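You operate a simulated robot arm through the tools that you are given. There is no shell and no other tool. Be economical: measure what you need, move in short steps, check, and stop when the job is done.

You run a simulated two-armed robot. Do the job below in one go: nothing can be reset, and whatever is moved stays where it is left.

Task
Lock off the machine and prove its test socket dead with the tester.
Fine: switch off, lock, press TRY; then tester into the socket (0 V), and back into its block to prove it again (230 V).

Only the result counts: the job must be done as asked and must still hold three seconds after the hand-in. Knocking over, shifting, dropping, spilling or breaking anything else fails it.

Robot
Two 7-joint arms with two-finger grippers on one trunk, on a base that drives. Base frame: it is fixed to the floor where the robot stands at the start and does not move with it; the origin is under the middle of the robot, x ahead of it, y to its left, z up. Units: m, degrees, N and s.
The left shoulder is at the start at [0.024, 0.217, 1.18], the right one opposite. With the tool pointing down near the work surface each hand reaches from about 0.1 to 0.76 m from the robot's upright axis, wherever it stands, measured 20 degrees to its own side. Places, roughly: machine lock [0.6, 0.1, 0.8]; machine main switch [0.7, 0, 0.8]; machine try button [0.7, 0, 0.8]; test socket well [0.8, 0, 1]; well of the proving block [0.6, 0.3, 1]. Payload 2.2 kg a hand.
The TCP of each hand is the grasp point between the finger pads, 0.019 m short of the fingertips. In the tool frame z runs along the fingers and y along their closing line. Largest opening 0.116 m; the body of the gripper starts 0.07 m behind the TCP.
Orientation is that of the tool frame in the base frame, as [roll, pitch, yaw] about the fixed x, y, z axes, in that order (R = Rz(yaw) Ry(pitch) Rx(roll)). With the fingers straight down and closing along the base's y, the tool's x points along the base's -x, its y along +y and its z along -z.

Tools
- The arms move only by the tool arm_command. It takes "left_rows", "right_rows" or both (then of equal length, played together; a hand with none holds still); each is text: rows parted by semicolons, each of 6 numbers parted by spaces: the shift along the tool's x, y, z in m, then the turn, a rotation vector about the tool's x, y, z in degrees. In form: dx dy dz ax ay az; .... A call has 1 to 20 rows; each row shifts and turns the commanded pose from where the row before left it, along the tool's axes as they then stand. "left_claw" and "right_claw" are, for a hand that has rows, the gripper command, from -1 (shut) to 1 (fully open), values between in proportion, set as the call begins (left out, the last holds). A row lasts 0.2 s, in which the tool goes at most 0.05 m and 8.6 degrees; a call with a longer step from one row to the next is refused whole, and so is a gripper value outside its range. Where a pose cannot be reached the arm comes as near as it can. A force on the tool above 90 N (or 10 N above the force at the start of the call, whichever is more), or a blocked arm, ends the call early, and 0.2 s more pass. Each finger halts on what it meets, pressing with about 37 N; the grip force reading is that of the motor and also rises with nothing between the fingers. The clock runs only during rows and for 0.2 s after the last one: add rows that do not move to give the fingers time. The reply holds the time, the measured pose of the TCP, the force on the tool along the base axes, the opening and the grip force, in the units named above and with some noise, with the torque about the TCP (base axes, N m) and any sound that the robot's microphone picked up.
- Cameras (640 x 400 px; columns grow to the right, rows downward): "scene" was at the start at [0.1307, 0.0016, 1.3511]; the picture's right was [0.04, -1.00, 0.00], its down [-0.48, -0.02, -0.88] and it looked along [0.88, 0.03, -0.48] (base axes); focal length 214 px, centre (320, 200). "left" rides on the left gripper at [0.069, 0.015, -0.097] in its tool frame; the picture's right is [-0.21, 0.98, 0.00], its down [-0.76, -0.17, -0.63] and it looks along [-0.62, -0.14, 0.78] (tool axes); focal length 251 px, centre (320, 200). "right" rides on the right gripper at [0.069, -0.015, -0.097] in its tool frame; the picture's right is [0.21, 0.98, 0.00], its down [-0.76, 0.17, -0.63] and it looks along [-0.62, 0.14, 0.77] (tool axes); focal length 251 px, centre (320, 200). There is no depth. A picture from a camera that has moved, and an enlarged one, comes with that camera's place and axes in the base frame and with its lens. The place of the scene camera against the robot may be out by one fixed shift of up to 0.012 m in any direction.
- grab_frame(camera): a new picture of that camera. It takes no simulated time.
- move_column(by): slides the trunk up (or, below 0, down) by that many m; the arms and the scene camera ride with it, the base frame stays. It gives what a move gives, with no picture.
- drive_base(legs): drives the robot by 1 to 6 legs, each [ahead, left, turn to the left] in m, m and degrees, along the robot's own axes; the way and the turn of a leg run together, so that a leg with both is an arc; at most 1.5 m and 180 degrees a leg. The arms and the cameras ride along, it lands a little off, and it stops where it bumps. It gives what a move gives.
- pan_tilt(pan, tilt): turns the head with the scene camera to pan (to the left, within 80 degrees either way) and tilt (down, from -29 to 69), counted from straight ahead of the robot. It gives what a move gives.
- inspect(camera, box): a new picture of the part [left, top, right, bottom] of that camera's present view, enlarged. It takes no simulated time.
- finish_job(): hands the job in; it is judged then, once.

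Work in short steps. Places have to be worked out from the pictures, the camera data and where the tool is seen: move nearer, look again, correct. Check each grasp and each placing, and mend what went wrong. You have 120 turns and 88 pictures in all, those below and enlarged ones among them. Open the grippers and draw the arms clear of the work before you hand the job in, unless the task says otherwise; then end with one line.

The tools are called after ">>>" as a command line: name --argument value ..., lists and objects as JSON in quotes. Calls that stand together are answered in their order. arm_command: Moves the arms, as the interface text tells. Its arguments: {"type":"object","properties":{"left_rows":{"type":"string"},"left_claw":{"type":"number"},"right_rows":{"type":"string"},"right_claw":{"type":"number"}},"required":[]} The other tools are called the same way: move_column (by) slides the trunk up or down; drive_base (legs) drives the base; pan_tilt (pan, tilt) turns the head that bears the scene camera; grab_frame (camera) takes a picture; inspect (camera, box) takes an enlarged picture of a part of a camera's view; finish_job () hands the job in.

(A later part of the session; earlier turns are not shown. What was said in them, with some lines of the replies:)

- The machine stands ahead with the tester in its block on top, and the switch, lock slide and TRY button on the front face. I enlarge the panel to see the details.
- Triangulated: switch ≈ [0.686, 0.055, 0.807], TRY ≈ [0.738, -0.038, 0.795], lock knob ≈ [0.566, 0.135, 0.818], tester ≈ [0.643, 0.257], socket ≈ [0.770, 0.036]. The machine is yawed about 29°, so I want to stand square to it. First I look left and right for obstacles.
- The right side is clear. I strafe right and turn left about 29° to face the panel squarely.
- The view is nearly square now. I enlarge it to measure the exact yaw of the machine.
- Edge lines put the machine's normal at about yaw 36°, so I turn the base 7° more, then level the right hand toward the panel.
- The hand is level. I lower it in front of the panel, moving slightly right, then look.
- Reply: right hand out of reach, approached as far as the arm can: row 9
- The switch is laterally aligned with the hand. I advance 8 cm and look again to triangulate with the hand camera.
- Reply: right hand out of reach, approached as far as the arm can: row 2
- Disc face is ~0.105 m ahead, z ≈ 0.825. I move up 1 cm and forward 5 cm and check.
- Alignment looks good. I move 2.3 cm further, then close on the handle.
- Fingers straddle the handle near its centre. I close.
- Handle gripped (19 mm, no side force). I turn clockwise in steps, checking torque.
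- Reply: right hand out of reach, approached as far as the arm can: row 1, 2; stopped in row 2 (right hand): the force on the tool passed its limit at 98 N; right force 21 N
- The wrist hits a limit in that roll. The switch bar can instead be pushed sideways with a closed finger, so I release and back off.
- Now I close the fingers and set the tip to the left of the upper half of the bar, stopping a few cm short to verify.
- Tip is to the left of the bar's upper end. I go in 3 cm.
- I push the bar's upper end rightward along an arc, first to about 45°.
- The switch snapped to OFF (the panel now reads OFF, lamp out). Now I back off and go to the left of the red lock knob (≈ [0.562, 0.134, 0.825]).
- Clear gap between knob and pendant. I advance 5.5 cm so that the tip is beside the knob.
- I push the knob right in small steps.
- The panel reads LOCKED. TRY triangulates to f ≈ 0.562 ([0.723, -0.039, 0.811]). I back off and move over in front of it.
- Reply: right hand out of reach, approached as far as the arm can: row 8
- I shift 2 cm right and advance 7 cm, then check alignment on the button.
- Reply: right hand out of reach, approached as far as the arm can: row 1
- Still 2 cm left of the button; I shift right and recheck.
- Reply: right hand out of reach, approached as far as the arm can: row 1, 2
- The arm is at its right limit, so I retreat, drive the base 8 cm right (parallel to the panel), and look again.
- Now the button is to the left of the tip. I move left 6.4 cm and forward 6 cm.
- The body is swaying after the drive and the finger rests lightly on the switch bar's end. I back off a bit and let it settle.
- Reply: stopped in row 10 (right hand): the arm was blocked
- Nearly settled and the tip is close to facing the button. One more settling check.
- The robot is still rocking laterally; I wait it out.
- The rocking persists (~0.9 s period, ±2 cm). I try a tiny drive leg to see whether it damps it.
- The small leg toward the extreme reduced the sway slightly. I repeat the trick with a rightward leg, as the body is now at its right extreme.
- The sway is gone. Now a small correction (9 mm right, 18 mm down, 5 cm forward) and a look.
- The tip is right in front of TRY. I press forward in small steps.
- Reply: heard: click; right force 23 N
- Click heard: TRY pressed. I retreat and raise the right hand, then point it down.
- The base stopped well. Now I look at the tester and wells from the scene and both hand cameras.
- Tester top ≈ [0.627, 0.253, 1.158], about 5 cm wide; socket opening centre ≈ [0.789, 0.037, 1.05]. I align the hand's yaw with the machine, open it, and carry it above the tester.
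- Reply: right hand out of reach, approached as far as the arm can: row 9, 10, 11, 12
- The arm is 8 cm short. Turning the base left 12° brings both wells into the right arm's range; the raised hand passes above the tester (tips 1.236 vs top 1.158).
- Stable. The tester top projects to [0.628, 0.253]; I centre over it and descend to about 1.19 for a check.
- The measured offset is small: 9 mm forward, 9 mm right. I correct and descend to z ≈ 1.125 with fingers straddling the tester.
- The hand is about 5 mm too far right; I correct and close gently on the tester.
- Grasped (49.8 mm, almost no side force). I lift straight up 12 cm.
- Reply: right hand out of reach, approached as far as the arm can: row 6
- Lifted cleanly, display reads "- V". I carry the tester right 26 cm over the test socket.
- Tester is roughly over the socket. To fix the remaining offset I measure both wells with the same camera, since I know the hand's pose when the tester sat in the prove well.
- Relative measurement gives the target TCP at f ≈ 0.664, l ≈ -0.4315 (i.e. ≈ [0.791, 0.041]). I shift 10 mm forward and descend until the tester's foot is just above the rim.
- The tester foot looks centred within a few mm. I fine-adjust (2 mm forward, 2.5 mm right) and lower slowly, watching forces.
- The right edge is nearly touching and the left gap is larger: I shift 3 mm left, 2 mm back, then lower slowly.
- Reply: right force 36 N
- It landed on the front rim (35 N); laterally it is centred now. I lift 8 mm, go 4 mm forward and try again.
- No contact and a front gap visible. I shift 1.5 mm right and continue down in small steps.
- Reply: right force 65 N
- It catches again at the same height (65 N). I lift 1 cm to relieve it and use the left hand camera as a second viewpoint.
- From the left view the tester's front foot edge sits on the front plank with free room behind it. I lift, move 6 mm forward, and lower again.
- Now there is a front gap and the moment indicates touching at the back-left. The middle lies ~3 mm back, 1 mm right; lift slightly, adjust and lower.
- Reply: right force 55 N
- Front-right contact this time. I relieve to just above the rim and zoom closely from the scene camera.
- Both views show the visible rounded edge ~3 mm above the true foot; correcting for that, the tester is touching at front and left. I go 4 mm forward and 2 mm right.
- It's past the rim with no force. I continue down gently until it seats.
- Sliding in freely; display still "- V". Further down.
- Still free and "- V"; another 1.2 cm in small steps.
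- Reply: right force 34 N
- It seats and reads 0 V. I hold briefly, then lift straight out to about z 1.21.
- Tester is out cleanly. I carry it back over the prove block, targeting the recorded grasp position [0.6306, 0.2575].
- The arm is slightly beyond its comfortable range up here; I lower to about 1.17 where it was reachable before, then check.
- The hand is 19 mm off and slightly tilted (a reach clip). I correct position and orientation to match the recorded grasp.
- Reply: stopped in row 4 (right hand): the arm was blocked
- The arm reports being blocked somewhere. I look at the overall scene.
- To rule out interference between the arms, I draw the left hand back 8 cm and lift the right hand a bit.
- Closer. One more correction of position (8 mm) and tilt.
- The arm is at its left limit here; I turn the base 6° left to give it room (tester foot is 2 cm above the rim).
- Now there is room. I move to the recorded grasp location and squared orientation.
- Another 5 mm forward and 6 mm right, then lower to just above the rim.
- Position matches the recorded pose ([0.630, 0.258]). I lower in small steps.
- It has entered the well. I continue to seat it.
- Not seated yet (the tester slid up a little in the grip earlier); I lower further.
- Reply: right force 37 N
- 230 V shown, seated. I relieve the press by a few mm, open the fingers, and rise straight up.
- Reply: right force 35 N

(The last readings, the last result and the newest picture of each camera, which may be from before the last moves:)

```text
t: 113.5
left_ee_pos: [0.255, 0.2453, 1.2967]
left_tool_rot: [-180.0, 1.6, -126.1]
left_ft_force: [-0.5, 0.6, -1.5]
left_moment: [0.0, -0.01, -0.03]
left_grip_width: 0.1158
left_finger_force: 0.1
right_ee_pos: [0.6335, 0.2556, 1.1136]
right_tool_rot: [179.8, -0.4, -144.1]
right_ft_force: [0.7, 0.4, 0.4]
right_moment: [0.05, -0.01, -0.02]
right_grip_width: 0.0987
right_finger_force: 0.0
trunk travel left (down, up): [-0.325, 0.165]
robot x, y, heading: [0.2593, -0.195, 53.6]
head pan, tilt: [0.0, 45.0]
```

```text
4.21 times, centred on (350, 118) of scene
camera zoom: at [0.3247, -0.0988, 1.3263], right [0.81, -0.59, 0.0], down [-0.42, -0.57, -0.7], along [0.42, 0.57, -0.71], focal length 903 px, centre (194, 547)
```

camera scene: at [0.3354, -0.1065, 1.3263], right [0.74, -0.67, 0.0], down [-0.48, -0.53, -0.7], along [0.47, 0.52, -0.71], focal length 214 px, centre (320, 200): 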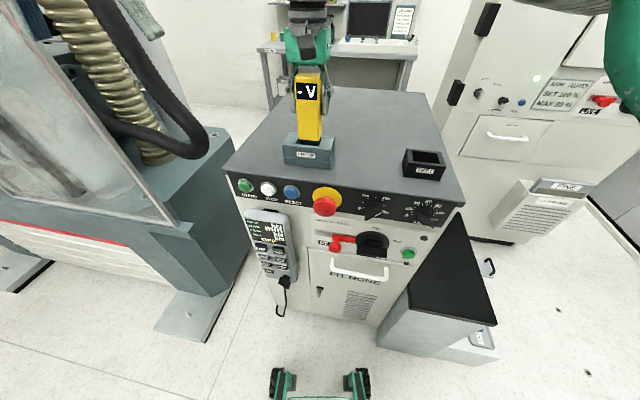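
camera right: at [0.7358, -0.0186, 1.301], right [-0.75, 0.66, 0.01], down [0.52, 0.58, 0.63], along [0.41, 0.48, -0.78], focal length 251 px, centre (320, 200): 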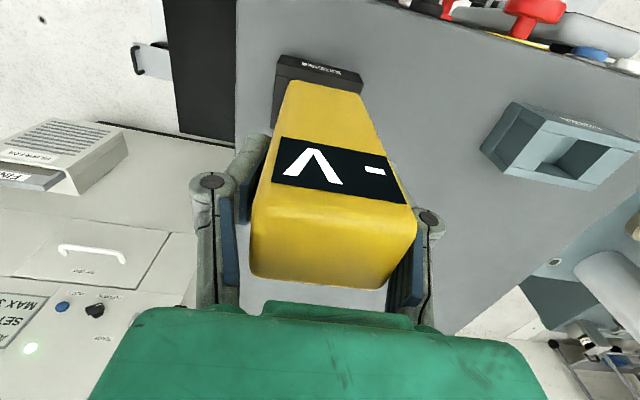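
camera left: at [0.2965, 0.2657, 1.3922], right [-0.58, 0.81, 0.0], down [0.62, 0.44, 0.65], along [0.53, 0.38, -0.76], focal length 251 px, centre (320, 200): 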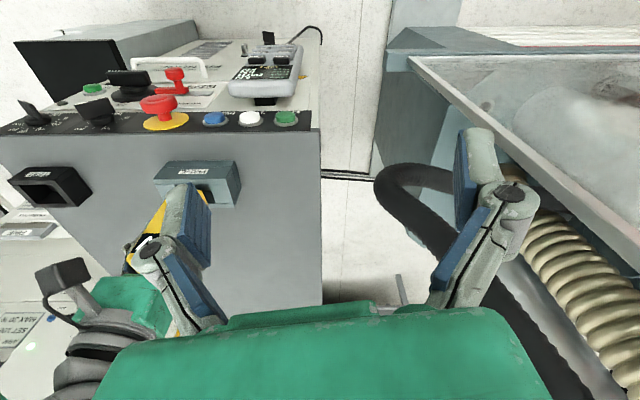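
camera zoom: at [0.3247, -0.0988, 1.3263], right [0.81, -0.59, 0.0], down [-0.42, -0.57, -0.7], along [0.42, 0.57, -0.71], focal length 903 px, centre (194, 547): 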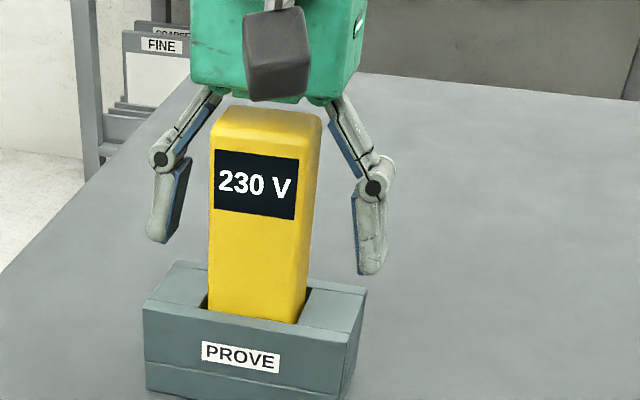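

Released, still 230 V. I rise in two stages, checking for drift.

>>> arm_command --right_rows "0 0 -0.01 0 0 0; 0 0 -0.01 0 0 0; 0 0 -0.015 0 0 0; 0 0 -0.015 0 0 0; 0 0 0 0 0 0"

>>> arm_command --right_rows "0 0 -0.015 0 0 0; 0 0 -0.015 0 0 0; 0 0 -0.02 0 0 0; 0 0 -0.02 0 0 0; 0 0 0 0 0 0"

```text
t: 114.7
left_ee_pos: [0.2558, 0.2451, 1.296]
left_tool_rot: [179.9, 1.6, -126.1]
left_ft_force: [-0.2, 0.3, 0.9]
left_moment: [-0.06, -0.03, 0.03]
left_grip_width: 0.1161
left_finger_force: 0.1
right_ee_pos: [0.6351, 0.2562, 1.1636]
right_tool_rot: [179.7, -0.5, -144.0]
right_ft_force: [0.2, 0.4, -0.3]
right_moment: [0.02, 0.01, 0.02]
right_grip_width: 0.0987
right_finger_force: 0.0
trunk travel left (down, up): [-0.325, 0.165]
robot x, y, heading: [0.2594, -0.198, 54.0]
head pan, tilt: [0.0, 45.0]
```

```text
t: 115.9
left_ee_pos: [0.2557, 0.245, 1.2962]
left_tool_rot: [-180.0, 1.7, -126.1]
left_ft_force: [0.6, -0.1, -0.9]
left_moment: [-0.01, 0.02, -0.01]
left_grip_width: 0.1159
left_finger_force: 0.1
right_ee_pos: [0.6338, 0.2565, 1.2386]
right_tool_rot: [179.5, -0.1, -143.9]
right_ft_force: [0.2, 0.1, -0.1]
right_moment: [-0.02, 0.05, 0.01]
right_grip_width: 0.0987
right_finger_force: 0.0
trunk travel left (down, up): [-0.325, 0.165]
robot x, y, heading: [0.2577, -0.2009, 53.7]
head pan, tilt: [0.0, 45.0]
```

Clear above the tester. I draw the hand back away from the machine, then take a final look.

>>> arm_command --right_rows "0.015 -0.01 -0.005 0 0 0; 0.025 -0.02 0 0 0 0; 0.025 -0.02 0 0 0 0; 0.025 -0.02 0 0 0 0; 0.025 -0.02 0 0 0 0; 0.025 -0.02 0 0 0 0; 0.015 -0.01 0 0 0 0; 0 0 0 0 0 0; 0 0 0 0 0 0" --right_claw 1

>>> inspect --camera "scene" --box '[220, 60, 500, 280]'

```text
t: 117.9
left_ee_pos: [0.2548, 0.2464, 1.2962]
left_tool_rot: [-180.0, 1.6, -126.0]
left_ft_force: [0.7, 0.5, -0.4]
left_moment: [0.03, -0.04, -0.01]
left_grip_width: 0.1158
left_finger_force: 0.0
right_ee_pos: [0.576, 0.0695, 1.2413]
right_tool_rot: [-179.9, 0.0, -143.6]
right_ft_force: [0.4, 0.3, 0.1]
right_moment: [-0.03, 0.0, -0.02]
right_grip_width: 0.116
right_finger_force: 0.0
trunk travel left (down, up): [-0.325, 0.165]
robot x, y, heading: [0.2601, -0.199, 54.1]
head pan, tilt: [0.0, 45.0]
```

```text
1.82 times, centred on (360, 170) of scene
camera zoom: at [0.324, -0.1002, 1.3265], right [0.81, -0.59, 0.0], down [-0.42, -0.57, -0.71], along [0.42, 0.57, -0.71], focal length 390 px, centre (247, 254)
```

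zoom: 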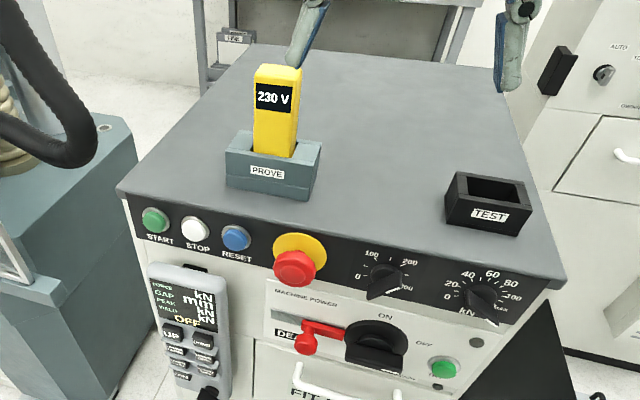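

The tester is back in its block at 230 V and everything is in place. One last check of the lock label.

>>> inspect --camera "scene" --box '[330, 180, 430, 250]'

```text
5.71 times, centred on (380, 215) of scene
camera zoom: at [0.324, -0.1002, 1.3265], right [0.81, -0.59, 0.0], down [-0.42, -0.57, -0.71], along [0.42, 0.57, -0.71], focal length 1226 px, centre (-23, 114)
```

zoom: 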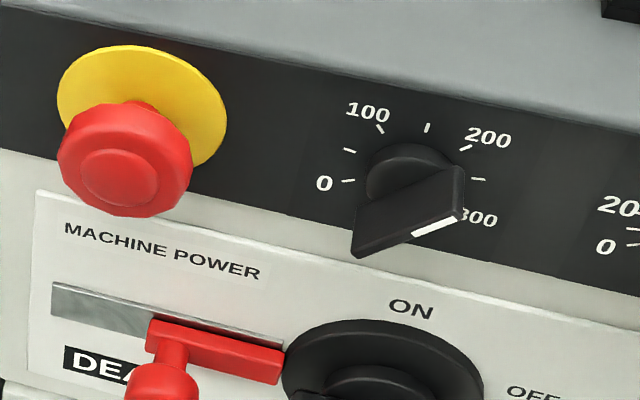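

The panel now reads "DEAD", with the switch off and the lock engaged. I hand the job in.

>>> finish_job

```text
The job is handed in.
```

The machine is switched off and locked, and TRY was pressed with a click and nothing starting. The tester read 0 V in the test socket and 230 V back in its block, and the panel label, partly hidden behind the lock knob, appears to read DEAD.
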